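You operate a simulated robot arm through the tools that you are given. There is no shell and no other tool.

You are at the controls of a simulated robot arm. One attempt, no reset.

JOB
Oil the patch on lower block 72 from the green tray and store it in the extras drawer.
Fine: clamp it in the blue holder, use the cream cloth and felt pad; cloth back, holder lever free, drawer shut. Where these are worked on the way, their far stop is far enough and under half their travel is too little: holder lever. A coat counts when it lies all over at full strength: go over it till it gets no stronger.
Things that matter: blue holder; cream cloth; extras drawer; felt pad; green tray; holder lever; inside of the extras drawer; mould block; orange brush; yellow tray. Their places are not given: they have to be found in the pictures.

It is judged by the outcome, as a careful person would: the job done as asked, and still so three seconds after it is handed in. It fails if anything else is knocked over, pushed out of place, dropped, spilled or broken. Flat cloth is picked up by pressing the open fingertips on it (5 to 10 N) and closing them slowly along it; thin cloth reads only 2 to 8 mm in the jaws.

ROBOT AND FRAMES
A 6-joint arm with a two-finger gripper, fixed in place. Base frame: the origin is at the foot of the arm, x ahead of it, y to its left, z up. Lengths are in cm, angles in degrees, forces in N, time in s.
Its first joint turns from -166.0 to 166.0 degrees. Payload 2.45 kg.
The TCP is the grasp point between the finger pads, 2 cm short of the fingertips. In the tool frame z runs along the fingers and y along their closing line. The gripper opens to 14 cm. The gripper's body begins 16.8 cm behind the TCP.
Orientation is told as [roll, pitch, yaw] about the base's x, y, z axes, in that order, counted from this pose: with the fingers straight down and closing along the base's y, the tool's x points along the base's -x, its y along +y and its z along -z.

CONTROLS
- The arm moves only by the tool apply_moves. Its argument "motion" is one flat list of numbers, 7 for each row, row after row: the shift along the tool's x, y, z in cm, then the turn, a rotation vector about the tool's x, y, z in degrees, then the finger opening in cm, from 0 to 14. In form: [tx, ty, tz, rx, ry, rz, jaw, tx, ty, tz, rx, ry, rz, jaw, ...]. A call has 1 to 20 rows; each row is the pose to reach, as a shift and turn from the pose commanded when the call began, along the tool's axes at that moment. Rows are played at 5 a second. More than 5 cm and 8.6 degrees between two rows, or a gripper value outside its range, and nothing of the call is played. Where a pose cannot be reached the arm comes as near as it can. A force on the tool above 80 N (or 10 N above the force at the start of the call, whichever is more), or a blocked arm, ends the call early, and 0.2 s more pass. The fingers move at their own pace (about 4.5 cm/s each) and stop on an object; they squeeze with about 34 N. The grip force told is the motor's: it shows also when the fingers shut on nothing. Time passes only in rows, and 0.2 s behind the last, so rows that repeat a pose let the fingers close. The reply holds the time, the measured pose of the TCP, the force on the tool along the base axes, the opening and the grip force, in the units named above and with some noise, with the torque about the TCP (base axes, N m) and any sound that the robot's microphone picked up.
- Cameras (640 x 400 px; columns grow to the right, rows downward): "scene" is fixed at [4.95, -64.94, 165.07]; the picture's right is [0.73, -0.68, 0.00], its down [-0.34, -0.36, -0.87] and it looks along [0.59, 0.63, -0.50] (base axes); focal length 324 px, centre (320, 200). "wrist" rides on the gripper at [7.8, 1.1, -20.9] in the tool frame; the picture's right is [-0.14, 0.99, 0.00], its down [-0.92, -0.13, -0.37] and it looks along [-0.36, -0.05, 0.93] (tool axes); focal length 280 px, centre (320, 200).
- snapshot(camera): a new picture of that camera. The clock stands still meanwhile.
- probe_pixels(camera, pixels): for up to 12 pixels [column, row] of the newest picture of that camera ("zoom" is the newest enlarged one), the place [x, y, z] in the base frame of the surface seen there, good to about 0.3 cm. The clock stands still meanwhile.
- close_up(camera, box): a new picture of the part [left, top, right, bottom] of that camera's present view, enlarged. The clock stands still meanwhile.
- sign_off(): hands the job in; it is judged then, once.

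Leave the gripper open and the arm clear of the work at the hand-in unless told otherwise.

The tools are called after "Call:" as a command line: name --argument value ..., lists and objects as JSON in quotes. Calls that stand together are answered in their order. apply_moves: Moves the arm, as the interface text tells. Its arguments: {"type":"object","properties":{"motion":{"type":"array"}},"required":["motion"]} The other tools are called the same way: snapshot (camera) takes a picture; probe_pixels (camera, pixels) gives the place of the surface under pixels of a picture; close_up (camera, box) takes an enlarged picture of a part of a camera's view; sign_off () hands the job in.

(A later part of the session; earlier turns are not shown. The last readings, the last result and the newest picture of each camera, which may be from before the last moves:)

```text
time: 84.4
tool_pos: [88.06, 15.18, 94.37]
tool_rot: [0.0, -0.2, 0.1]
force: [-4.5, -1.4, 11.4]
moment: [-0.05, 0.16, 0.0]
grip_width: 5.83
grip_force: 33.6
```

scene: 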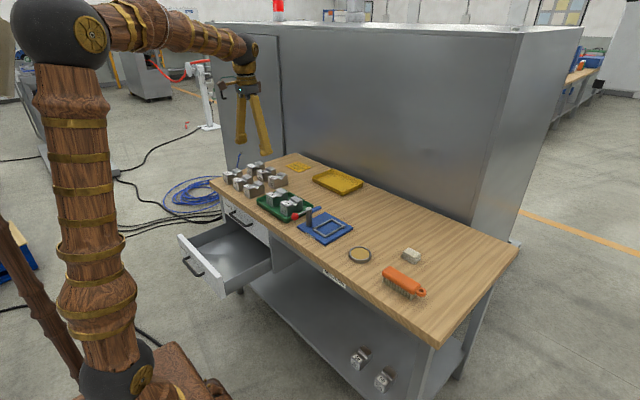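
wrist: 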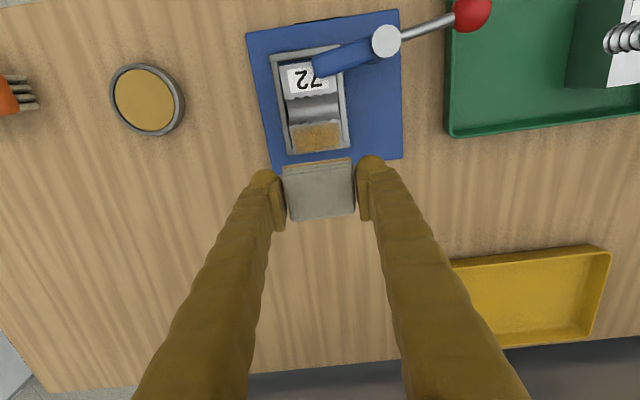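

11 N. Serpentine again.

Call:
apply_moves --motion '[0.3, 0.5, 0, 0, 0, 0, 4.6, 0.6, 1.0, 0, 0, 0, 0, 4.6, 0.6, 0.5, 0, 0, 0, 0, 4.6, 0.6, 0, 0, 0, 0, 0, 4.6, 0.6, -0.5, 0, 0, 0, 0, 4.6, 0.6, -1.0, 0, 0, 0, 0, 4.6, 0.2, -1.0, 0, 0, 0, 0, 4.6, 0, -0.5, 0, 0, 0, 0, 4.6, 0, 0, 0, 0, 0, 0, 4.6, 0, 0.5, 0, 0, 0, 0, 4.6, 0, 1.0, 0, 0, 0, 0, 4.6, -0.4, 1.0, 0, 0, 0, 0, 4.6, -0.5, 0.5, 0, 0, 0, 0, 4.6, -0.5, 0, 0, 0, 0, 0, 4.6, -0.5, -0.5, 0, 0, 0, 0, 4.6, -0.5, -1.0, 0, 0, 0, 0, 4.6, -0.2, -0.5, 0, 0, 0, 0, 4.6, 0, 0, 0, 0, 0, 0, 4.6, 0, 0, -3, 0, 0, 0, 4.6, -3.45, 0, -6, 0, 0, 0, 4.6]'

Call:
apply_moves --motion '[0, 0, -1.08, 0, 0, 0, 4.6, 0, 0, -1.08, 0, 0, 0, 4.6]'

Call:
close_up --camera "wrist" --box '[295, 115, 350, 160]'

Call:
close_up --camera "scene" --box '[285, 190, 365, 245]'

```text
time: 88.6
tool_pos: [91.55, 15.23, 100.38]
tool_rot: [0.0, 0.0, 0.0]
force: [-0.6, -0.5, 0.4]
moment: [-0.04, -0.01, 0.0]
grip_width: 5.82
grip_force: 33.7
```

```text
time: 89.2
tool_pos: [91.54, 15.15, 101.45]
tool_rot: [0.0, 0.0, -0.1]
force: [0.5, 0.9, -0.2]
moment: [-0.03, -0.02, -0.02]
grip_width: 5.86
grip_force: 34.3
```

```text
8.89 times, centred on (322, 138) of wrist
```

zoom: 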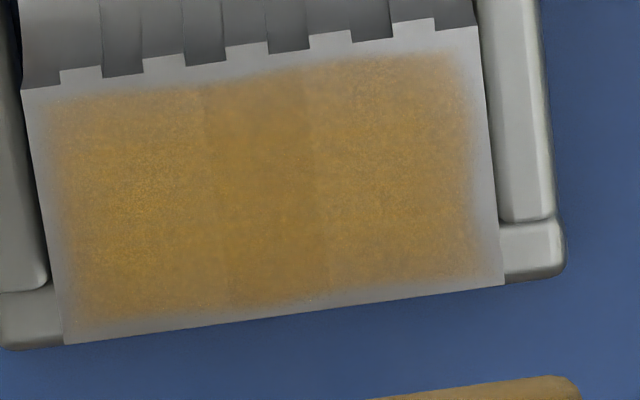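

```text
7.27 times, centred on (325, 218) of scene
```

zoom: 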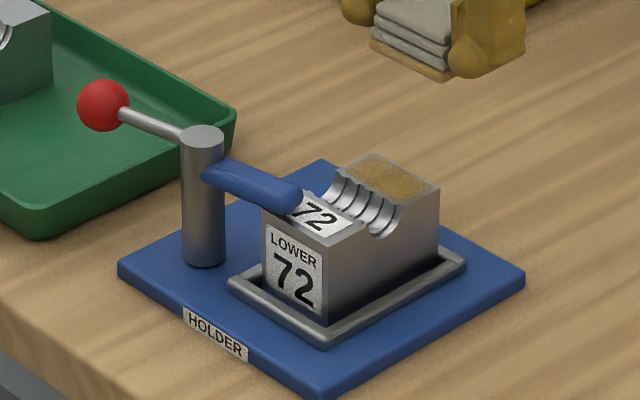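

Only marginally smoother than before. To be sure it's at full strength, I recharge once more and go over it again. Carry to above the felt.

Call:
apply_moves --motion '[1.8, -4, 0, 0, 0, 0, 4.6, 3.7, -8, 0, 0, 0, 0, 4.6, 5.6, -12, 0, 0, 0, 0, 4.6, 7.5, -16, 0, 0, 0, 0, 4.6, 9.65, -20.15, 0, 0, 0, 0, 4.6, 9.65, -20.15, 4, 0, 0, 0, 4.6, 9.65, -20.15, 8, 0, 0, 0, 4.6, 9.65, -20.15, 11, 0, 0, 0, 4.6, 9.65, -20.15, 12, 0, 0, 0, 4.6, 9.65, -20.15, 12.1, 0, 0, 0, 4.6, 9.65, -20.15, 12.1, 0, 0, 0, 4.6]'

```text
time: 91.6
tool_pos: [81.87, -5.02, 89.23]
tool_rot: [0.0, 0.0, 0.0]
force: [-0.1, 0.6, -0.7]
moment: [-0.01, -0.01, 0.01]
grip_width: 5.84
grip_force: 34.5
```

Call:
apply_moves --motion '[0, 0, 0.05, 0, 0, 0, 4.6, 0, 0, 0.1, 0, 0, 0, 4.6, 0, 0, 0.14, 0, 0, 0, 4.6, 0, 0, 0.14, 0, 0, 0, 4.6]'

```text
time: 92.6
tool_pos: [81.9, -4.98, 89.15]
tool_rot: [0.0, -0.1, -0.1]
force: [-0.4, -1.2, 3.7]
moment: [-0.04, 0.01, 0.02]
grip_width: 5.82
grip_force: 34.5
```

Contact at 3.7 N; add a hair more and dwell for a second or so.

Call:
apply_moves --motion '[0, 0, 0.03, 0, 0, 0, 4.6, 0, 0, 0.03, 0, 0, 0, 4.6, 0, 0, 0.03, 0, 0, 0, 4.6, 0, 0, 0.03, 0, 0, 0, 4.6, 0, 0, 0.03, 0, 0, 0, 4.6, 0, 0, 0.03, 0, 0, 0, 4.6, 0, 0, 0.03, 0, 0, 0, 4.6]'

Call:
close_up --camera "scene" --box '[320, 215, 410, 285]'

```text
time: 94.2
tool_pos: [81.93, -4.98, 89.17]
tool_rot: [-0.1, 0.0, -0.1]
force: [1.5, 0.4, 8.5]
moment: [0.05, 0.0, 0.0]
grip_width: 5.87
grip_force: 34.0
```

```text
5.71 times, centred on (365, 250) of scene
```

zoom: 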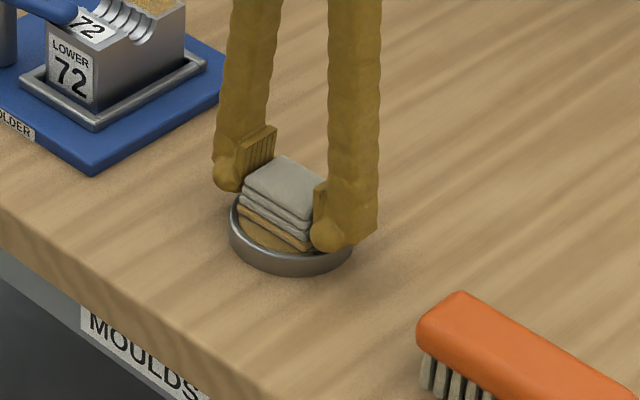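

Recharged at ~8 N. Return to the patch (x ≈ 88.05, y ≈ 15.2).

Call:
apply_moves --motion '[0, 0, -1, 0, 0, 0, 4.6, 0, 0, -4, 0, 0, 0, 4.6, 0, 0, -8, 0, 0, 0, 4.6, -1, 3.5, -10, 0, 0, 0, 4.6, -2, 7.5, -10, 0, 0, 0, 4.6, -3.4, 11.8, -10, 0, 0, 0, 4.6, -4.8, 16, -10, 0, 0, 0, 4.6, -6.15, 20.15, -10, 0, 0, 0, 4.6, -6.15, 20.15, -8, 0, 0, 0, 4.6, -6.15, 20.15, -6, 0, 0, 0, 4.6, -6.15, 20.15, -5.35, 0, 0, 0, 4.6, -6.15, 20.15, -5.2, 0, 0, 0, 4.6, -6.15, 20.15, -5.2, 0, 0, 0, 4.6]'

```text
time: 97.0
tool_pos: [88.15, 15.02, 94.28]
tool_rot: [0.0, -0.2, 0.0]
force: [0.8, 1.8, 4.9]
moment: [-0.02, 0.03, -0.01]
grip_width: 5.85
grip_force: 34.4
```

In contact at ~5 N. Press a hair more and make two full serpentines.

Call:
apply_moves --motion '[0.3, 0.5, 0.02, 0, 0, 0, 4.6, 0.6, 1.0, 0.03, 0, 0, 0, 4.6, 0.6, 0.5, 0.03, 0, 0, 0, 4.6, 0.6, 0, 0.03, 0, 0, 0, 4.6, 0.6, -0.5, 0.03, 0, 0, 0, 4.6, 0.6, -1.0, 0.03, 0, 0, 0, 4.6, 0.2, -1.0, 0.03, 0, 0, 0, 4.6, 0, -0.5, 0.03, 0, 0, 0, 4.6, 0, 0, 0.03, 0, 0, 0, 4.6, 0, 0.5, 0.03, 0, 0, 0, 4.6, 0, 1.0, 0.03, 0, 0, 0, 4.6, -0.4, 1.0, 0.03, 0, 0, 0, 4.6, -0.5, 0.5, 0.03, 0, 0, 0, 4.6, -0.5, 0, 0.03, 0, 0, 0, 4.6, -0.5, -0.5, 0.03, 0, 0, 0, 4.6, -0.5, -1.0, 0.03, 0, 0, 0, 4.6, -0.2, -0.5, 0.03, 0, 0, 0, 4.6, 0, 0, 0.03, 0, 0, 0, 4.6]'

Call:
apply_moves --motion '[0, 0.5, 0.01, 0, 0, 0, 4.6, 0, 1.0, 0.02, 0, 0, 0, 4.6, 0.4, 1.0, 0.02, 0, 0, 0, 4.6, 0.6, 0.5, 0.02, 0, 0, 0, 4.6, 0.6, 0, 0.02, 0, 0, 0, 4.6, 0.6, -0.5, 0.02, 0, 0, 0, 4.6, 0.6, -1.0, 0.02, 0, 0, 0, 4.6, 0.1, -1.0, 0.02, 0, 0, 0, 4.6, -0.4, -1.0, 0.02, 0, 0, 0, 4.6, -0.5, -0.5, 0.02, 0, 0, 0, 4.6, -0.5, 0, 0.02, 0, 0, 0, 4.6, -0.5, 0.5, 0.02, 0, 0, 0, 4.6, -0.5, 1.0, 0.02, 0, 0, 0, 4.6, 0, 0.8, 0.02, 0, 0, 0, 4.6, 0, 0.3, 0.02, 0, 0, 0, 4.6, 0, 0, 0, 0, 0, 0, 4.6, 0, 0, -3, 0, 0, 0, 4.6, -3.45, 0, -6, 0, 0, 0, 4.6, -3.45, 0, -7.08, 0, 0, 0, 4.6, -3.45, 0, -7.08, 0, 0, 0, 4.6]'

Call:
close_up --camera "wrist" --box '[295, 115, 350, 160]'

Call:
close_up --camera "scene" --box '[285, 190, 365, 245]'

```text
time: 100.8
tool_pos: [88.01, 15.23, 94.19]
tool_rot: [0.0, -0.1, 0.0]
force: [2.7, -6.1, 15.2]
moment: [-0.21, -0.09, 0.02]
grip_width: 5.87
grip_force: 33.8
```

```text
time: 105.0
tool_pos: [91.45, 15.22, 101.51]
tool_rot: [-0.1, 0.1, 0.0]
force: [0.8, 0.7, 0.4]
moment: [0.02, 0.01, -0.01]
grip_width: 5.86
grip_force: 32.9
```

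```text
8.89 times, centred on (322, 138) of wrist
```

zoom: 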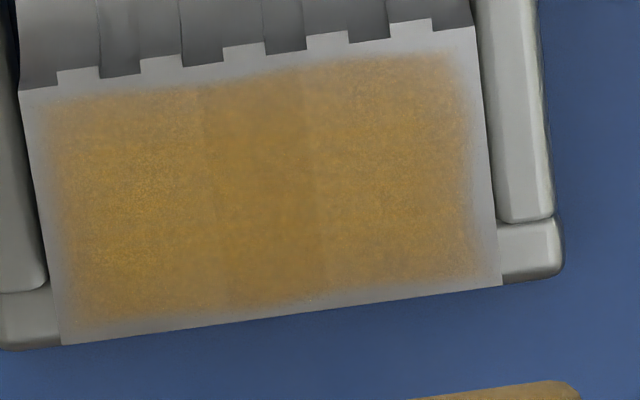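

```text
7.27 times, centred on (325, 218) of scene
```

zoom: 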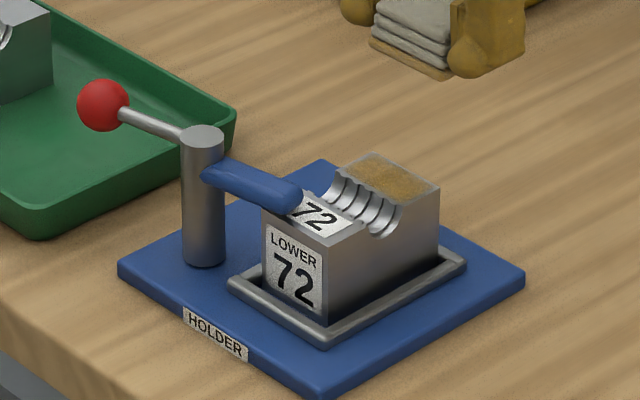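

No change from the last pass: the coat is at full strength. Now return the cloth to its place at (94.95, −18.65): travel high, then descend to just above the bench.

Call:
apply_moves --motion '[-0.5, -4.3, 0, 0, 0, 0, 4.6, -1, -8.6, 0, 0, 0, 0, 4.6, -1.5, -12.9, 0, 0, 0, 0, 4.6, -2, -17.2, 0, 0, 0, 0, 4.6, -2.5, -21.5, 0, 0, 0, 0, 4.6, -3, -25.8, 0, 0, 0, 0, 4.6, -3.3, -30, 0, 0, 0, 0, 4.6, -3.5, -33.85, 0, 0, 0, 0, 4.6, -3.5, -33.85, 4, 0, 0, 0, 4.6, -3.5, -33.85, 8, 0, 0, 0, 4.6, -3.5, -33.85, 11.5, 0, 0, 0, 4.6, -3.5, -33.85, 13, 0, 0, 0, 4.6, -3.5, -33.85, 13, 0, 0, 0, 4.6]'

Call:
close_up --camera "scene" --box '[370, 220, 450, 280]'

```text
time: 107.8
tool_pos: [94.9, -18.81, 88.33]
tool_rot: [0.0, 0.0, -0.1]
force: [-0.2, 0.3, 0.0]
moment: [-0.02, -0.02, 0.0]
grip_width: 5.85
grip_force: 33.8
```

```text
6.67 times, centred on (410, 250) of scene
```

zoom: 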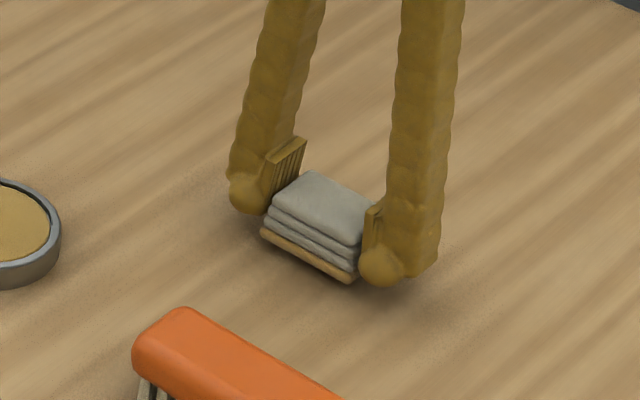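

Above its place. Lower in small steps to contact.

Call:
apply_moves --motion '[0, 0.1, 0.3, 0, 0, 0, 4.6, 0, 0.1, 0.5, 0, 0, 0, 4.6, 0, 0.1, 0.65, 0, 0, 0, 4.6, 0, 0.1, 0.65, 0, 0, 0, 4.6]'

```text
time: 108.8
tool_pos: [94.86, -18.66, 87.71]
tool_rot: [0.0, 0.0, 0.0]
force: [0.5, 0.6, -0.3]
moment: [0.0, -0.01, 0.0]
grip_width: 5.88
grip_force: 33.9
```

Call:
apply_moves --motion '[0, 0, 0.08, 0, 0, 0, 4.6, 0, 0, 0.15, 0, 0, 0, 4.6, 0, 0, 0.2, 0, 0, 0, 4.6, 0, 0, 0.2, 0, 0, 0, 4.6]'

```text
time: 109.8
tool_pos: [95.0, -18.59, 87.64]
tool_rot: [0.0, -0.1, 0.0]
force: [1.0, 0.5, 6.6]
moment: [-0.01, 0.08, -0.02]
grip_width: 5.83
grip_force: 34.0
```

Contact with the bench (6.6 N). Open gently and rise.

Call:
apply_moves --motion '[0, 0, -0.05, 0, 0, 0, 4.6, 0, 0, -0.05, 0, 0, 0, 6.2, 0, 0, -0.05, 0, 0, 0, 7.6, 0, 0, -0.05, 0, 0, 0, 8, 0, 0, -0.05, 0, 0, 0, 8, 0, 0, -3, 0, 0, 0, 8, 0, 0, -7, 0, 0, 0, 8, 0, 0, -11, 0, 0, 0, 8, 0, 0, -15, 0, 0, 0, 8, 0, 0, -15, 0, 0, 0, 8]'

Call:
snapshot --camera "wrist"

Call:
close_up --camera "scene" --box '[340, 220, 450, 300]'

```text
time: 112.0
tool_pos: [94.67, -18.36, 102.5]
tool_rot: [0.0, 0.1, 0.0]
force: [0.5, -0.5, -0.1]
moment: [0.0, -0.01, 0.0]
grip_width: 8.0
grip_force: 0.1
```

```text
taken
```

wrist: 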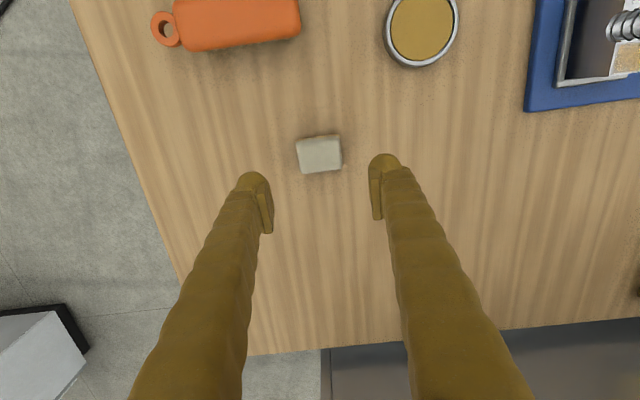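

```text
5.00 times, centred on (395, 260) of scene
```

zoom: 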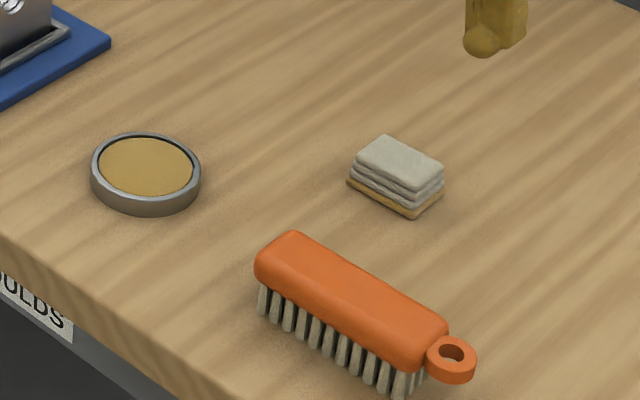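

The cloth is back in place. Next, free the lever: travel over to the far side of the knob (about (84.2, 30.8)) with jaws closed, staying high.

Call:
apply_moves --motion '[1, 4.5, -1, 0, 0, 0, 6, 2, 9, -2, 0, 0, 0, 4, 3, 13.5, -2, 0, 0, 0, 2, 4, 18, -2, 0, 0, 0, 0, 5, 22.5, -2, 0, 0, 0, 0, 6, 27, -2, 0, 0, 0, 0, 7, 31.5, -2, 0, 0, 0, 0, 8, 36, -2, 0, 0, 0, 0, 9, 40.5, -2, 0, 0, 0, 0, 10, 45, -2, 0, 0, 0, 0, 10.5, 49.2, -2, 0, 0, 0, 0, 10.5, 49.2, -2, 0, 0, 0, 0]'

Call:
snapshot --camera "wrist"

Call:
close_up --camera "scene" --box '[270, 160, 370, 250]'

```text
time: 114.6
tool_pos: [84.38, 30.73, 104.78]
tool_rot: [0.0, 0.0, 0.0]
force: [1.5, 0.3, -0.1]
moment: [-0.02, -0.01, -0.02]
grip_width: 0.02
grip_force: 29.8
```

```text
taken
```

wrist: 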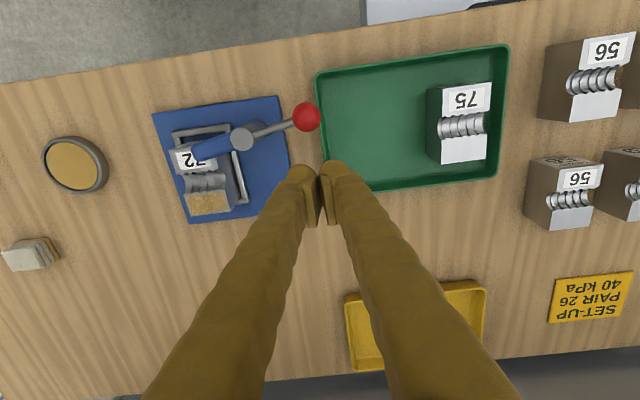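

```text
4.44 times, centred on (320, 205) of scene
```

zoom: 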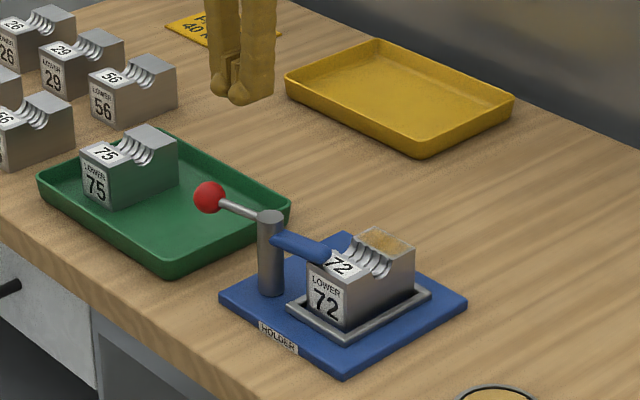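

Probe the knob, then descend on its +x side.

Call:
probe_pixels --camera "wrist" --pixels '[[306, 117], [272, 131], [243, 137], [306, 104], [294, 117], [318, 117]]'

Call:
apply_moves --motion '[0, 0, 4, 0, 0, 0, 0, 0, 0, 8, 0, 0, 0, 0, 0, 0, 10.2, 0, 0, 0, 0, 0, 0, 10.2, 0, 0, 0, 0]'

Call:
snapshot --camera "wrist"

```text
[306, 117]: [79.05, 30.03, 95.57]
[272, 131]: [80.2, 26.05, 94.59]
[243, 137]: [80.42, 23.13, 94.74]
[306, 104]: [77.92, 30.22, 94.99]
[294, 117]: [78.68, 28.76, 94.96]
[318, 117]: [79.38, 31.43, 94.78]
```

```text
time: 115.6
tool_pos: [84.65, 30.49, 94.36]
tool_rot: [0.0, 0.0, 0.0]
force: [0.3, 0.4, -0.1]
moment: [-0.02, 0.02, -0.01]
grip_width: 0.0
grip_force: 29.5
```

```text
taken
```

wrist: 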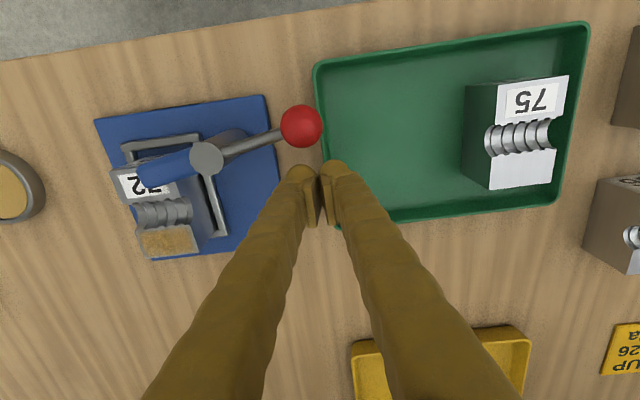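

Push the knob back along its arc (−x, then −y) to near its start.

Call:
apply_moves --motion '[1.0, 0, 0, 0, 0, 0, 0, 1.8, 0, 0, 0, 0, 0, 0, 3.07, 0.32, 0, 0, 0, 0, 0, 4.45, 0.4, 0, 0, 0, 0, 0, 5.5, 0.2, 0, 0, 0, 0, 0, 6.6, 0, 0, 0, 0, 0, 0, 7.7, -0.5, 0, 0, 0, 0, 0, 8.67, -1.08, 0, 0, 0, 0, 0, 9.6, -2.0, 0, 0, 0, 0, 0, 10.37, -2.8, 0, 0, 0, 0, 0, 10.7, -3.4, 0, 0, 0, 0, 0, 11.0, -3.9, 0, 0, 0, 0, 0, 11.2, -4.4, 0, 0, 0, 0, 0]'

Call:
snapshot --camera "wrist"

Call:
close_up --camera "scene" --box '[270, 160, 370, 250]'

```text
time: 118.4
tool_pos: [73.25, 26.41, 94.24]
tool_rot: [0.1, -0.2, 0.1]
force: [20.9, 46.4, -10.1]
moment: [0.39, -0.07, 0.37]
grip_width: 0.02
grip_force: 29.3
```

```text
taken
```

wrist: 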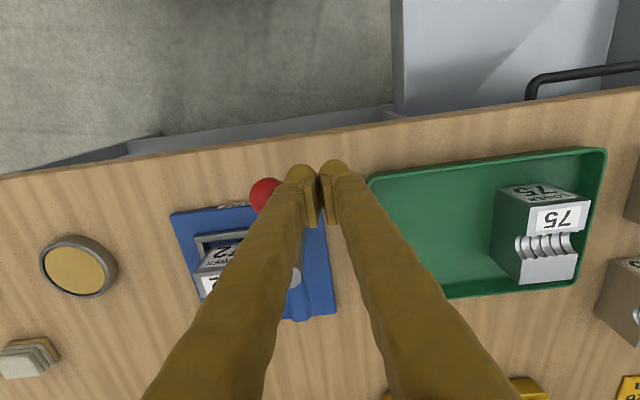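

```text
4.44 times, centred on (320, 205) of scene
```

zoom: 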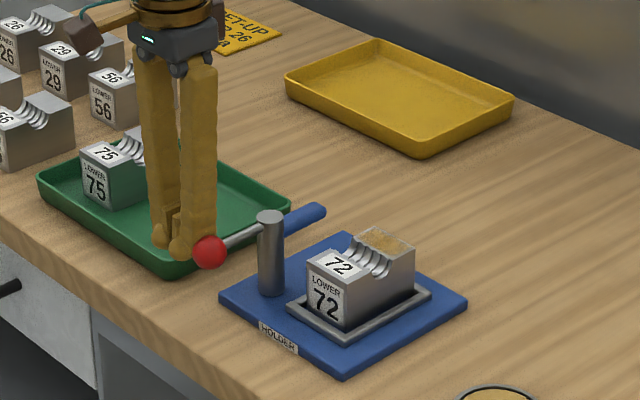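

The lever is back at its start stop (46 N reaction; knob at the same pixel (208,250) as originally). Back the fingers off and rise.

Call:
apply_moves --motion '[0, 0.8, 0, 0, 0, 0, 0, 0, 1.8, 0, 0, 0, 0, 0, 0, 1.8, -4, 0, 0, 0, 0, 0, 1.8, -8, 0, 0, 0, 2, 0, 1.8, -11, 0, 0, 0, 5, 0, 1.8, -11, 0, 0, 0, 7.2]'

Call:
close_up --camera "scene" --box '[270, 160, 370, 250]'

```text
time: 119.8
tool_pos: [73.19, 27.91, 105.44]
tool_rot: [0.1, 0.0, 0.0]
force: [-0.9, -0.1, 0.6]
moment: [0.0, -0.02, 0.0]
grip_width: 6.69
grip_force: 0.0
```

```text
4.44 times, centred on (320, 205) of scene
```

zoom: 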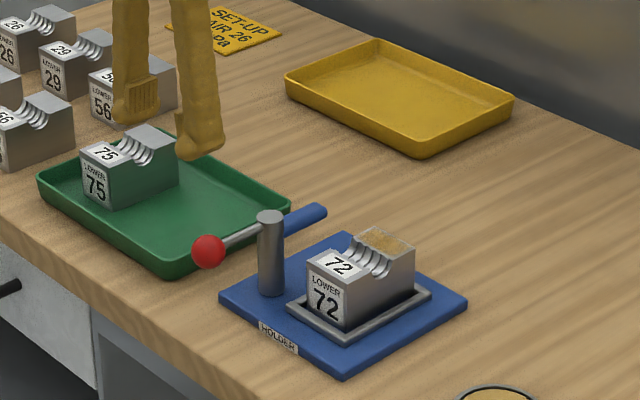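

Lever free again. Now go above the block (centre ≈ (85.2, 15.15)) with jaws 7.2.

Call:
apply_moves --motion '[-3, -3.2, 0, 0, 0, 0, 7.2, -6, -6.4, 0, 0, 0, 0, 7.2, -9, -9.6, 0, 0, 0, 0, 7.2, -12, -12.75, 0, 0, 0, 0, 7.2, -12, -12.75, 4, 0, 0, 0, 7.2, -12, -12.75, 7, 0, 0, 0, 7.2, -12, -12.75, 7, 0, 0, 0, 7.2]'

Call:
snapshot --camera "wrist"

Call:
close_up --camera "wrist" --box '[220, 80, 420, 240]'

```text
time: 121.4
tool_pos: [85.08, 15.23, 98.6]
tool_rot: [-0.1, 0.0, 0.0]
force: [-0.3, 0.2, -0.1]
moment: [0.02, -0.05, 0.01]
grip_width: 7.22
grip_force: 0.0
```

```text
taken
```

wrist: 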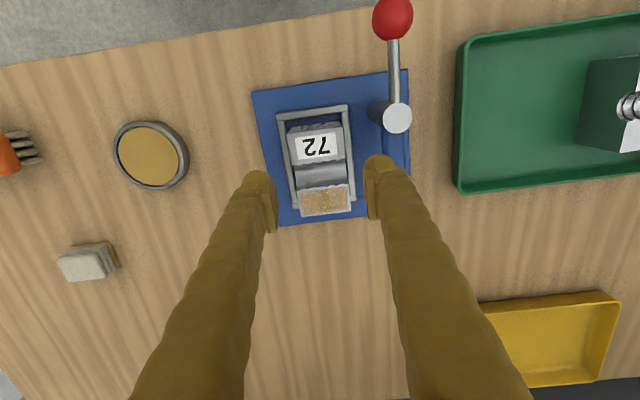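

```text
2.50 times, centred on (320, 160) of wrist
```

zoom: 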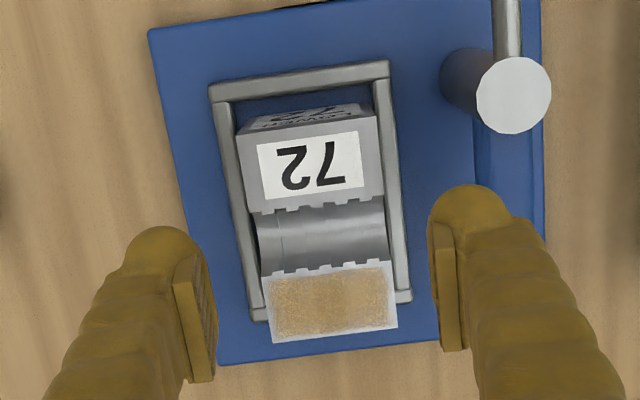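

Probe the block's corners for final centring.

Call:
probe_pixels --camera "zoom" --pixels '[[242, 142], [375, 126], [276, 338], [392, 322], [256, 206], [382, 192], [330, 300]]'

```text
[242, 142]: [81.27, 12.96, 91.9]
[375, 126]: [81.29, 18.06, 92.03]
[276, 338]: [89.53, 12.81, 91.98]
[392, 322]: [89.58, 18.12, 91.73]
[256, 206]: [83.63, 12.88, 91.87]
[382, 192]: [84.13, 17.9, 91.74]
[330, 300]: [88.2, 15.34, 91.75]
```

Centre ≈ (85.4, 15.45). Shift slightly and descend to TCP z ≈ 90.4.

Call:
apply_moves --motion '[-0.2, 0.2, 2, 0, 0, 0, 7.2, -0.2, 0.2, 5, 0, 0, 0, 7.2, -0.2, 0.2, 7.2, 0, 0, 0, 7.2, -0.2, 0.2, 8.1, 0, 0, 0, 7.2, -0.2, 0.2, 8.1, 0, 0, 0, 7.2]'

Call:
snapshot --camera "wrist"

```text
time: 122.1
tool_pos: [85.55, 15.31, 94.19]
tool_rot: [0.2, -0.5, 0.2]
force: [-11.9, -2.4, 24.9]
moment: [1.5, 0.42, 0.75]
grip_width: 7.31
grip_force: 0.4
stopped in row 3: the force on the tool passed its limit at 138 N (the readings are from after the stop); the commanded pose is now the measured one
```

```text
taken
```

wrist: 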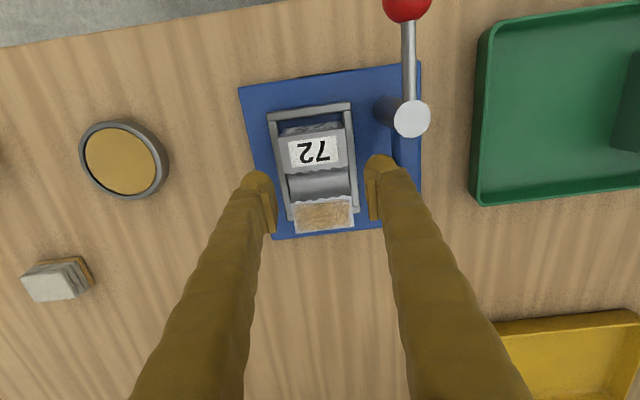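

Contact on the +y side (the outer finger bulge met the blue lever arm). Rise straight up at once and inspect.

Call:
apply_moves --motion '[0, 0, -1.5, 0, 0, 0, 7.2, 0, 0, -4, 0, 0, 0, 7.2, 0, 0, -4, 0, 0, 0, 7.2]'

Call:
snapshot --camera "wrist"

Call:
close_up --camera "scene" --box '[285, 180, 365, 245]'

Call:
close_up --camera "wrist" --box '[220, 60, 440, 240]'

```text
time: 122.9
tool_pos: [85.54, 15.26, 97.72]
tool_rot: [0.1, -0.4, 0.1]
force: [-1.0, 0.8, -1.6]
moment: [0.0, 0.04, -0.05]
grip_width: 7.19
grip_force: 0.0
```

```text
taken
```

wrist: 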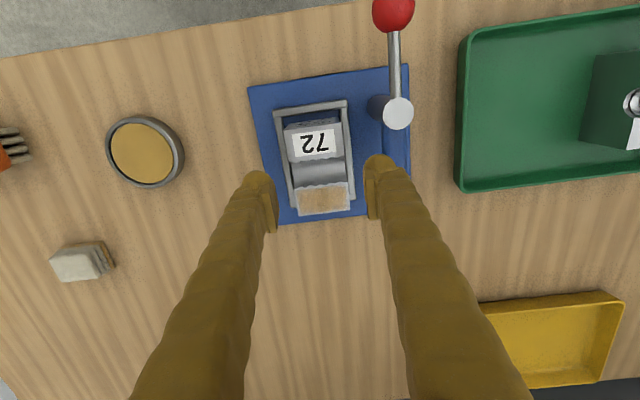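

```text
6.15 times, centred on (325, 212) of scene
```

zoom: 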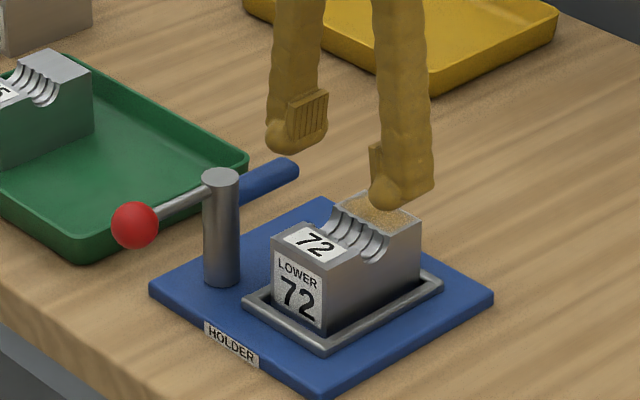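

```text
2.22 times, centred on (330, 150) of wrist
```

zoom: 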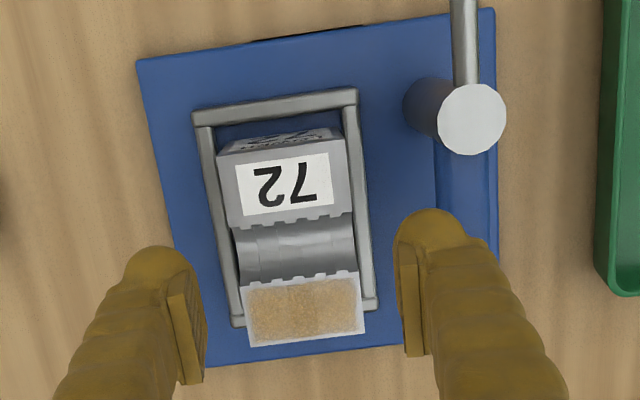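

All still in place. The finger's outer bulge needs more room beside the blue arm. Probe block edges and blue arm edges again.

Call:
probe_pixels --camera "zoom" --pixels '[[222, 160], [342, 142], [252, 342], [358, 328], [236, 225], [348, 212], [442, 175], [495, 170], [470, 115], [465, 60], [440, 190], [305, 300]]'

Call:
probe_pixels --camera "wrist" --pixels '[[396, 112], [393, 8], [394, 60], [410, 140], [400, 140], [404, 150]]'

```text
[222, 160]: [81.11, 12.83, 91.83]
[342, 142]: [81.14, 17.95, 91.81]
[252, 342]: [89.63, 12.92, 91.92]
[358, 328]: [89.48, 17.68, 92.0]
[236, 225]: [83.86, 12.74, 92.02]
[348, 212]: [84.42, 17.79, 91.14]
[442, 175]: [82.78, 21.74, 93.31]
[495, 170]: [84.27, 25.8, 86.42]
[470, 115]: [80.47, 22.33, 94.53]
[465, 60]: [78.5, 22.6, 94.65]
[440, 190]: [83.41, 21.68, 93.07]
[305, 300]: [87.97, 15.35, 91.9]
```

```text
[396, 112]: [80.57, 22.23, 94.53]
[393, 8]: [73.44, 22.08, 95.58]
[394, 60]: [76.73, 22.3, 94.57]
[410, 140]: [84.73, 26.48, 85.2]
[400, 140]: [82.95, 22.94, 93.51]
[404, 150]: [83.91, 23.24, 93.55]
```

Block spans y 12.75–18.0, the blue arm's near edge is at y ≈ 21.5. I narrow jaws to 6.5, set y ≈ 15.12, straighten the tilt, and check before descending slowly.

Call:
apply_moves --motion '[0.24, -0.14, 0, 0.1, 0.4, 0.1, 6.5, 0.24, -0.14, 0, 0.1, 0.4, 0.1, 6.5, 0.24, -0.14, 2, 0.1, 0.4, 0.1, 6.5, 0.24, -0.14, 3, 0.1, 0.4, 0.1, 6.5, 0.24, -0.14, 3, 0.1, 0.4, 0.1, 6.5]'

Call:
snapshot --camera "wrist"

Call:
close_up --camera "wrist" --box '[220, 80, 440, 260]'

Call:
close_up --camera "scene" --box '[285, 180, 365, 245]'

```text
time: 124.1
tool_pos: [85.13, 15.13, 94.86]
tool_rot: [0.0, 0.1, 0.0]
force: [0.0, -0.1, 0.7]
moment: [0.01, -0.02, 0.0]
grip_width: 6.51
grip_force: 0.1
```

```text
taken
```

wrist: 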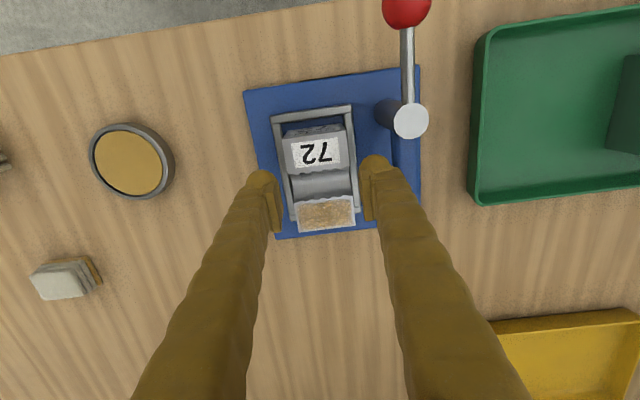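

```text
2.22 times, centred on (330, 170) of wrist
```

zoom: 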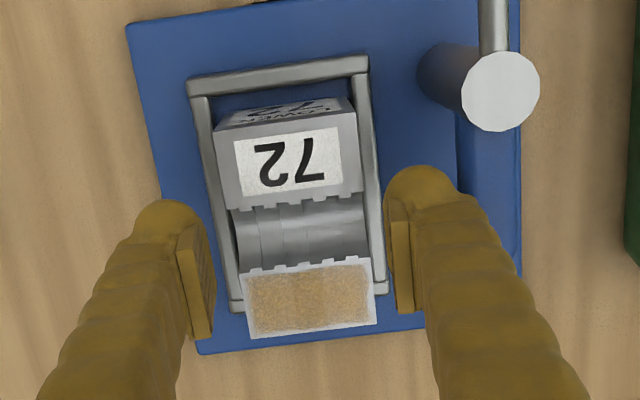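

```text
6.15 times, centred on (325, 212) of scene
```

zoom: 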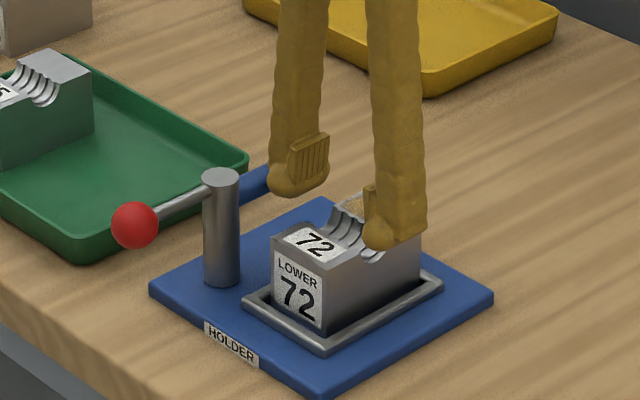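

Clear so far. Descend in small careful steps past the height of the earlier contact.

Call:
apply_moves --motion '[0, 0, 0.3, 0, 0, 0, 6.5, 0, 0, 0.6, 0, 0, 0, 6.5, 0, 0, 0.9, 0, 0, 0, 6.5, 0, 0, 1.2, 0, 0, 0, 6.5, 0, 0, 1.2, 0, 0, 0, 6.5]'

```text
time: 125.3
tool_pos: [85.29, 15.22, 93.66]
tool_rot: [0.0, 0.0, -0.1]
force: [0.0, 0.8, 0.0]
moment: [0.02, -0.01, 0.0]
grip_width: 6.5
grip_force: 0.0
```

No contact. Continue down in small steps to TCP z ≈ 90.4.

Call:
apply_moves --motion '[0, 0, 0.4, 0, 0, 0, 6.5, 0, 0, 0.8, 0, 0, 0, 6.5, 0, 0, 1.2, 0, 0, 0, 6.5, 0, 0, 1.6, 0, 0, 0, 6.5, 0, 0, 2.0, 0, 0, 0, 6.5, 0, 0, 2.4, 0, 0, 0, 6.5, 0, 0, 2.8, 0, 0, 0, 6.5, 0, 0, 3.2, 0, 0, 0, 6.5, 0, 0, 3.2, 0, 0, 0, 6.5]'

Call:
snapshot --camera "wrist"

```text
time: 127.3
tool_pos: [85.2, 15.31, 90.37]
tool_rot: [0.0, 0.0, 0.0]
force: [0.0, -0.1, 0.0]
moment: [0.03, 0.0, 0.02]
grip_width: 6.51
grip_force: 0.0
```

```text
taken
```

wrist: 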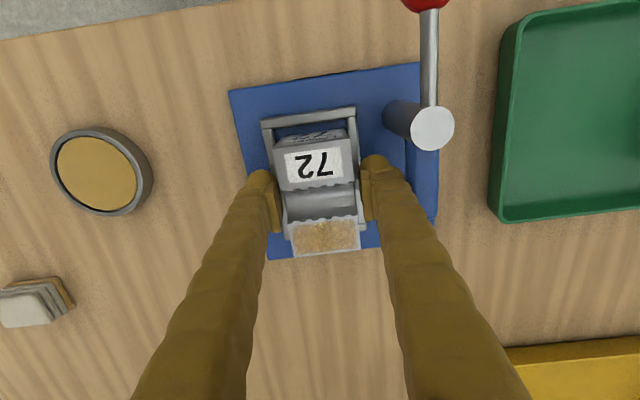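

At grasp depth without contact. Close slowly on the block.

Call:
apply_moves --motion '[0, 0, 0, 0, 0, 0, 6.1, 0, 0, 0, 0, 0, 0, 5.7, 0, 0, 0, 0, 0, 0, 5.3, 0, 0, 0, 0, 0, 0, 4.9, 0, 0, 0, 0, 0, 0, 4.5, 0, 0, 0, 0, 0, 0, 4.5, 0, 0, 0, 0, 0, 0, 4.5]'

```text
time: 128.9
tool_pos: [85.29, 15.27, 90.44]
tool_rot: [0.1, -0.1, 0.0]
force: [-1.4, -4.0, 1.8]
moment: [0.04, -0.02, 0.01]
grip_width: 5.48
grip_force: 34.3
```

Gripped. Lift straight up 14 cm.

Call:
apply_moves --motion '[0, 0, -0.5, 0, 0, 0, 4.5, 0, 0, -1.5, 0, 0, 0, 4.5, 0, 0, -3, 0, 0, 0, 4.5, 0, 0, -6, 0, 0, 0, 4.5, 0, 0, -10, 0, 0, 0, 4.5, 0, 0, -14, 0, 0, 0, 4.5, 0, 0, -14, 0, 0, 0, 4.5]'

Call:
snapshot --camera "wrist"

Call:
snapshot --camera "scene"

```text
time: 130.5
tool_pos: [85.39, 15.28, 104.48]
tool_rot: [0.0, 0.0, -0.1]
force: [-0.1, 0.1, -7.0]
moment: [0.0, 0.05, 0.0]
grip_width: 5.49
grip_force: 34.3
```

```text
taken
```

wrist: 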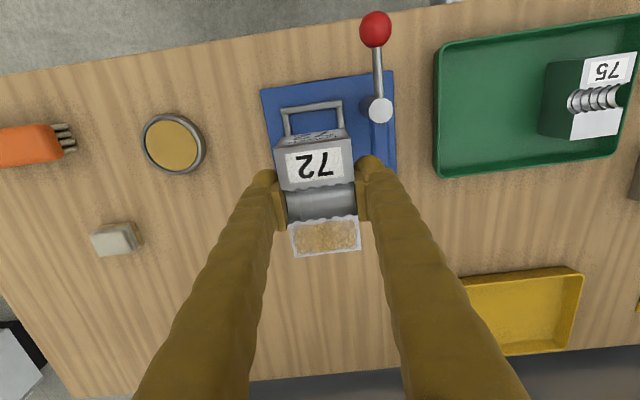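

```text
taken
```

scene: 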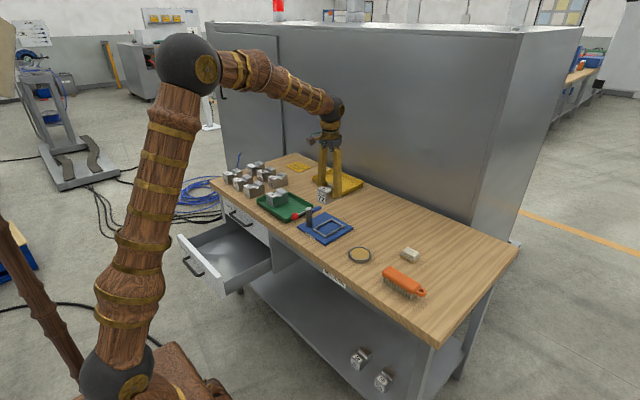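

Block in hand. Probe the drawer: floor, sides, front panel top, handles, bench edge.

Call:
close_up --camera "scene" --box '[170, 190, 290, 300]'

Call:
probe_pixels --camera "zoom" --pixels '[[300, 210], [400, 240], [280, 250], [165, 185], [135, 165], [290, 310], [210, 230], [320, 335], [470, 270], [185, 290], [370, 125], [460, 140]]'

Call:
probe_pixels --camera "zoom" --pixels '[[330, 90], [400, 125], [150, 250], [225, 305], [240, 150], [400, 290], [465, 245], [300, 128], [460, 150], [340, 150], [160, 210], [290, 330]]'

```text
3.64 times, centred on (230, 245) of scene
```

zoom: 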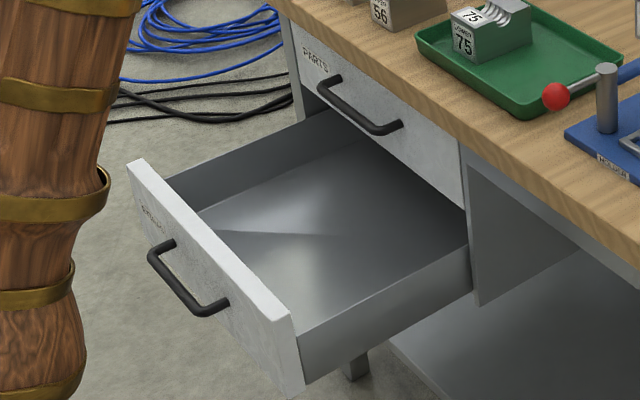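

```text
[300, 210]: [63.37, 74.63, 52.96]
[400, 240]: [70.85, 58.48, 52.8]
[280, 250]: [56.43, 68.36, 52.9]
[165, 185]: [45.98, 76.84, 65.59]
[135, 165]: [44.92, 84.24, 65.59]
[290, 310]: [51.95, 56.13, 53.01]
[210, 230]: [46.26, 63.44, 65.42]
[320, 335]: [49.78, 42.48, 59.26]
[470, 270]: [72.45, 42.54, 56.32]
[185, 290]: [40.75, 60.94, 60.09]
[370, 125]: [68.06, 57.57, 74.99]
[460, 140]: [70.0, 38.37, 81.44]
```

```text
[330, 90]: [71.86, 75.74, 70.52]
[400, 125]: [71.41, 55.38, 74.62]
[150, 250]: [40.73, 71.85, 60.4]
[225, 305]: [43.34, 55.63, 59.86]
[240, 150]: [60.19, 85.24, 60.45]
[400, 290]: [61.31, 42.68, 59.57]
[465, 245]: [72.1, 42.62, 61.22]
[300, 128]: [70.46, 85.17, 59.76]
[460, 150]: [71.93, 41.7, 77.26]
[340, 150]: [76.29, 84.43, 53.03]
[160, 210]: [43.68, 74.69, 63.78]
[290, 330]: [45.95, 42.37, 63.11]
```

Drawer floor z ≈ 52.9, inside x 46–72, y 43–85; front panel outer face x ≈ 43.5. I carry the block high to above (56, 63.5), clear of the bench edge.

Call:
apply_moves --motion '[2.1, 3.44, 0, 0, 0, 0, 4.5, 4.2, 6.9, 0, 0, 0, 0, 4.5, 6.3, 10.3, 0, 0, 0, 0, 4.5, 8.4, 13.8, 0, 0, 0, 0, 4.5, 10.5, 17.2, 0, 0, 0, 0, 4.5, 12.6, 20.7, 0, 0, 0, 0, 4.5, 14.7, 24.1, 0, 0, 0, 0, 4.5, 16.8, 27.5, 0, 0, 0, 0, 4.5, 18.9, 31, 0, 0, 0, 0, 4.5, 21, 34.4, 0, 0, 0, 0, 4.5, 23.1, 37.9, 0, 0, 0, 0, 4.5, 25.2, 41.3, 0, 0, 0, 0, 4.5, 27.3, 44.8, 0, 0, 0, 0, 4.5, 29.4, 48.2, 0, 0, 0, 0, 4.5, 29.4, 48.2, 0, 0, 0, 0, 4.5]'

Call:
snapshot --camera "wrist"

Call:
snapshot --camera "scene"

```text
time: 133.7
tool_pos: [55.75, 63.27, 104.37]
tool_rot: [0.0, 0.0, 0.0]
force: [0.4, -0.1, -7.4]
moment: [-0.02, -0.03, -0.01]
grip_width: 5.5
grip_force: 34.1
```

```text
taken
```

wrist: 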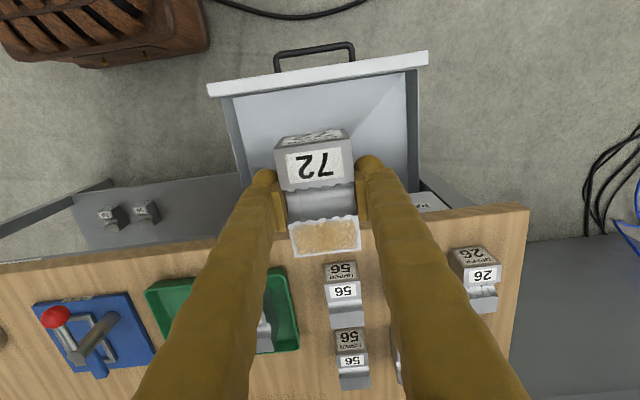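

```text
taken
```

scene: 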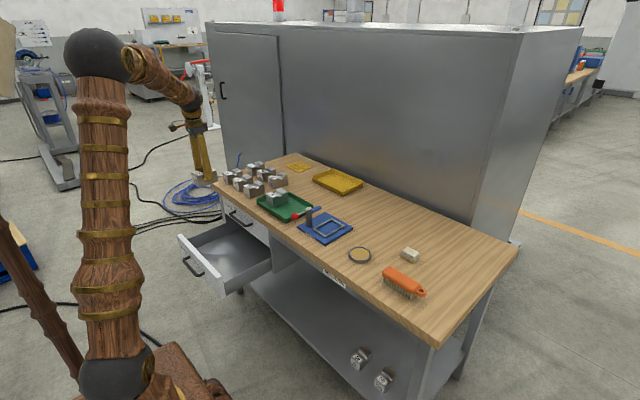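

Over the drawer. Descend to TCP z ≈ 68 first.

Call:
apply_moves --motion '[0, 0, 4, 0, 0, 0, 4.5, 0, 0, 8, 0, 0, 0, 4.5, 0, 0, 12, 0, 0, 0, 4.5, 0, 0, 16, 0, 0, 0, 4.5, 0, 0, 20, 0, 0, 0, 4.5, 0, 0, 24, 0, 0, 0, 4.5, 0, 0, 28, 0, 0, 0, 4.5, 0, 0, 32, 0, 0, 0, 4.5, 0, 0, 36, 0, 0, 0, 4.5, 0, 0, 36, 0, 0, 0, 4.5]'

Call:
snapshot --camera "wrist"

Call:
snapshot --camera "scene"

```text
time: 135.9
tool_pos: [55.83, 63.53, 68.42]
tool_rot: [0.0, 0.0, 0.1]
force: [-0.3, 0.1, -6.8]
moment: [0.0, 0.05, 0.03]
grip_width: 5.51
grip_force: 34.1
```

```text
taken
```

wrist: 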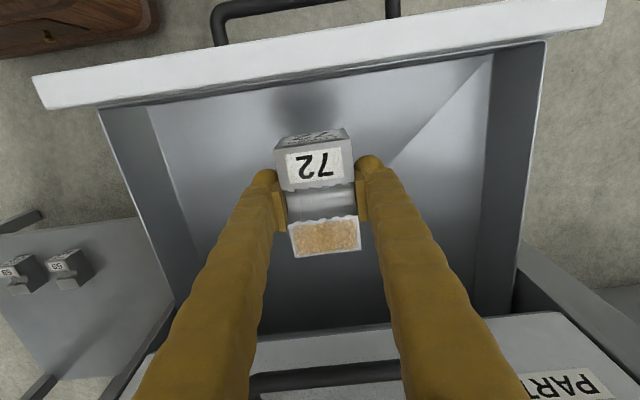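

```text
taken
```

scene: 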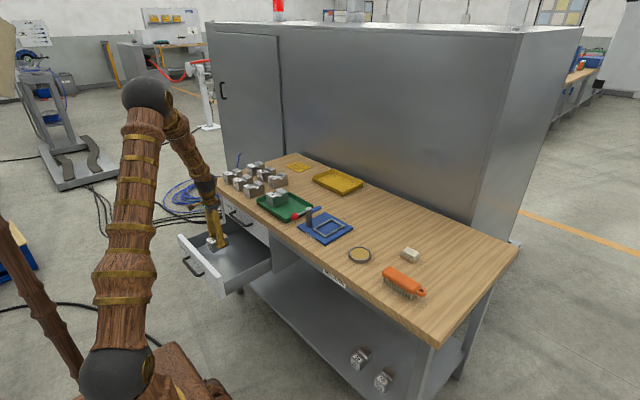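

Inside the drawer's opening with clear sides. Descend to TCP z ≈ 57.8.

Call:
apply_moves --motion '[0, 0, 3, 0, 0, 0, 4.5, 0, 0, 6, 0, 0, 0, 4.5, 0, 0, 9, 0, 0, 0, 4.5, 0, 0, 10.5, 0, 0, 0, 4.5, 0, 0, 10.5, 0, 0, 0, 4.5]'

Call:
apply_moves --motion '[0, 0, 0.15, 0, 0, 0, 4.5, 0, 0, 0.3, 0, 0, 0, 4.5, 0, 0, 0.45, 0, 0, 0, 4.5, 0, 0, 0.55, 0, 0, 0, 4.5, 0, 0, 0.55, 0, 0, 0, 4.5]'

```text
time: 137.1
tool_pos: [55.93, 63.41, 57.93]
tool_rot: [0.0, 0.0, 0.0]
force: [-0.7, -0.3, -7.1]
moment: [0.01, 0.04, -0.02]
grip_width: 5.5
grip_force: 34.2
```

```text
time: 138.3
tool_pos: [55.83, 63.47, 57.39]
tool_rot: [0.0, -0.1, -0.1]
force: [0.4, -0.4, -6.7]
moment: [0.03, 0.0, 0.02]
grip_width: 5.48
grip_force: 34.1
```

Still hanging. Lower further in small steps.

Call:
apply_moves --motion '[0, 0, 0.1, 0, 0, 0, 4.5, 0, 0, 0.2, 0, 0, 0, 4.5, 0, 0, 0.3, 0, 0, 0, 4.5, 0, 0, 0.3, 0, 0, 0, 4.5]'

```text
time: 139.3
tool_pos: [55.87, 63.43, 57.23]
tool_rot: [0.0, -0.2, 0.0]
force: [0.1, -12.6, 33.2]
moment: [-0.13, 0.18, 0.01]
grip_width: 5.49
grip_force: 34.7
```

Block is on the drawer floor (33 N). Ease up 0.15 and open gently.

Call:
apply_moves --motion '[0, 0, -0.15, 0, 0, 0, 4.5, 0, 0, -0.15, 0, 0, 0, 4.5, 0, 0, -0.15, 0, 0, 0, 5.6, 0, 0, -0.15, 0, 0, 0, 6.6, 0, 0, -0.15, 0, 0, 0, 7.5, 0, 0, -0.15, 0, 0, 0, 7.5, 0, 0, -0.15, 0, 0, 0, 7.5]'

Call:
snapshot --camera "wrist"

```text
time: 140.9
tool_pos: [55.87, 63.42, 57.24]
tool_rot: [0.0, 0.0, 0.1]
force: [-0.5, -0.3, -0.5]
moment: [0.0, 0.0, 0.0]
grip_width: 7.48
grip_force: 0.1
```

```text
taken
```

wrist: 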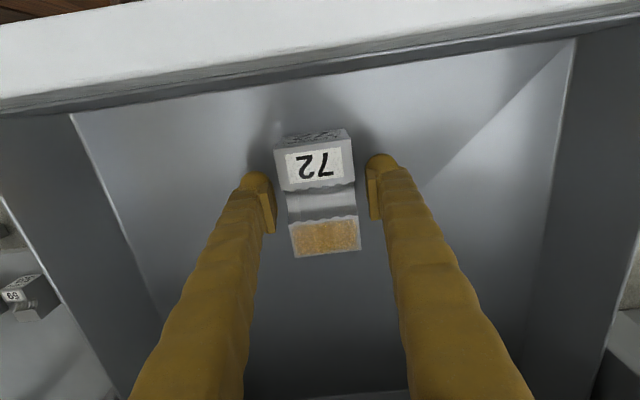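

Released; the block stands upright on the drawer floor. Rise straight up to z ≈ 90 and check.

Call:
apply_moves --motion '[0, 0, -2, 0, 0, 0, 7.5, 0, 0, -6, 0, 0, 0, 7.5, 0, 0, -10, 0, 0, 0, 7.5, 0, 0, -14, 0, 0, 0, 7.5, 0, 0, -18, 0, 0, 0, 7.5, 0, 0, -22, 0, 0, 0, 7.5, 0, 0, -26, 0, 0, 0, 7.5, 0, 0, -30, 0, 0, 0, 7.5, 0, 0, -34, 0, 0, 0, 7.5, 0, 0, -34, 0, 0, 0, 7.5]'

Call:
snapshot --camera "wrist"

Call:
close_up --camera "scene" --box '[170, 190, 290, 300]'

```text
time: 143.1
tool_pos: [55.87, 63.45, 91.32]
tool_rot: [-0.1, 0.0, 0.0]
force: [0.0, 0.0, -0.5]
moment: [0.0, -0.02, -0.02]
grip_width: 7.51
grip_force: 0.0
```

```text
taken
```

wrist: 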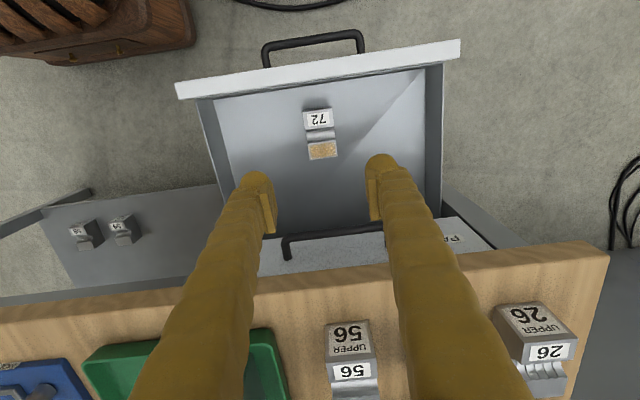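

```text
3.64 times, centred on (230, 245) of scene
```

zoom: 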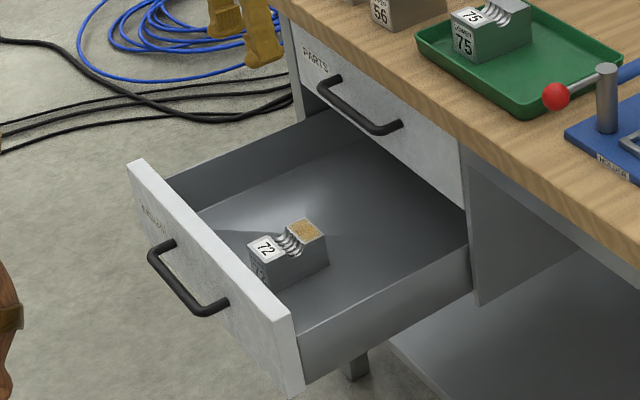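

The block stands in the drawer, coat up. Now probe the drawer's front panel and handles for the push.

Call:
probe_pixels --camera "wrist" --pixels '[[180, 86], [185, 97], [457, 45], [458, 58], [320, 66], [315, 78], [265, 55], [360, 42], [315, 40], [310, 250], [290, 250], [380, 228]]'

Call:
probe_pixels --camera "zoom" --pixels '[[270, 310], [270, 345], [290, 375], [292, 320], [140, 185], [150, 215], [295, 305], [200, 250], [285, 350], [225, 305]]'

```text
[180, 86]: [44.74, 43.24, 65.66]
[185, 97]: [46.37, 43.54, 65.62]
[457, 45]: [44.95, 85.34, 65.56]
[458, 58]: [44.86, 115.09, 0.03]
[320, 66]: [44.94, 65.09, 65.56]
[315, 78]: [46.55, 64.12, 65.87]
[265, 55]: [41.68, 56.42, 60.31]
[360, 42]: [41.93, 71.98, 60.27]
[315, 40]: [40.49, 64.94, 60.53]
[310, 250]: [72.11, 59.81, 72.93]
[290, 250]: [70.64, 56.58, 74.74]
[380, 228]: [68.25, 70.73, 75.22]
```

```text
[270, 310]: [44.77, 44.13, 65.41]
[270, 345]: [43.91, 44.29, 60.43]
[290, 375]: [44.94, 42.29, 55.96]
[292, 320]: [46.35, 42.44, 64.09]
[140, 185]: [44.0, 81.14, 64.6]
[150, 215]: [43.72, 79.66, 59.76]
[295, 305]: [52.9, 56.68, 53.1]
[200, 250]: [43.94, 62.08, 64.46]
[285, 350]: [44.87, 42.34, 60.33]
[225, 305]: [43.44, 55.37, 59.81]
```

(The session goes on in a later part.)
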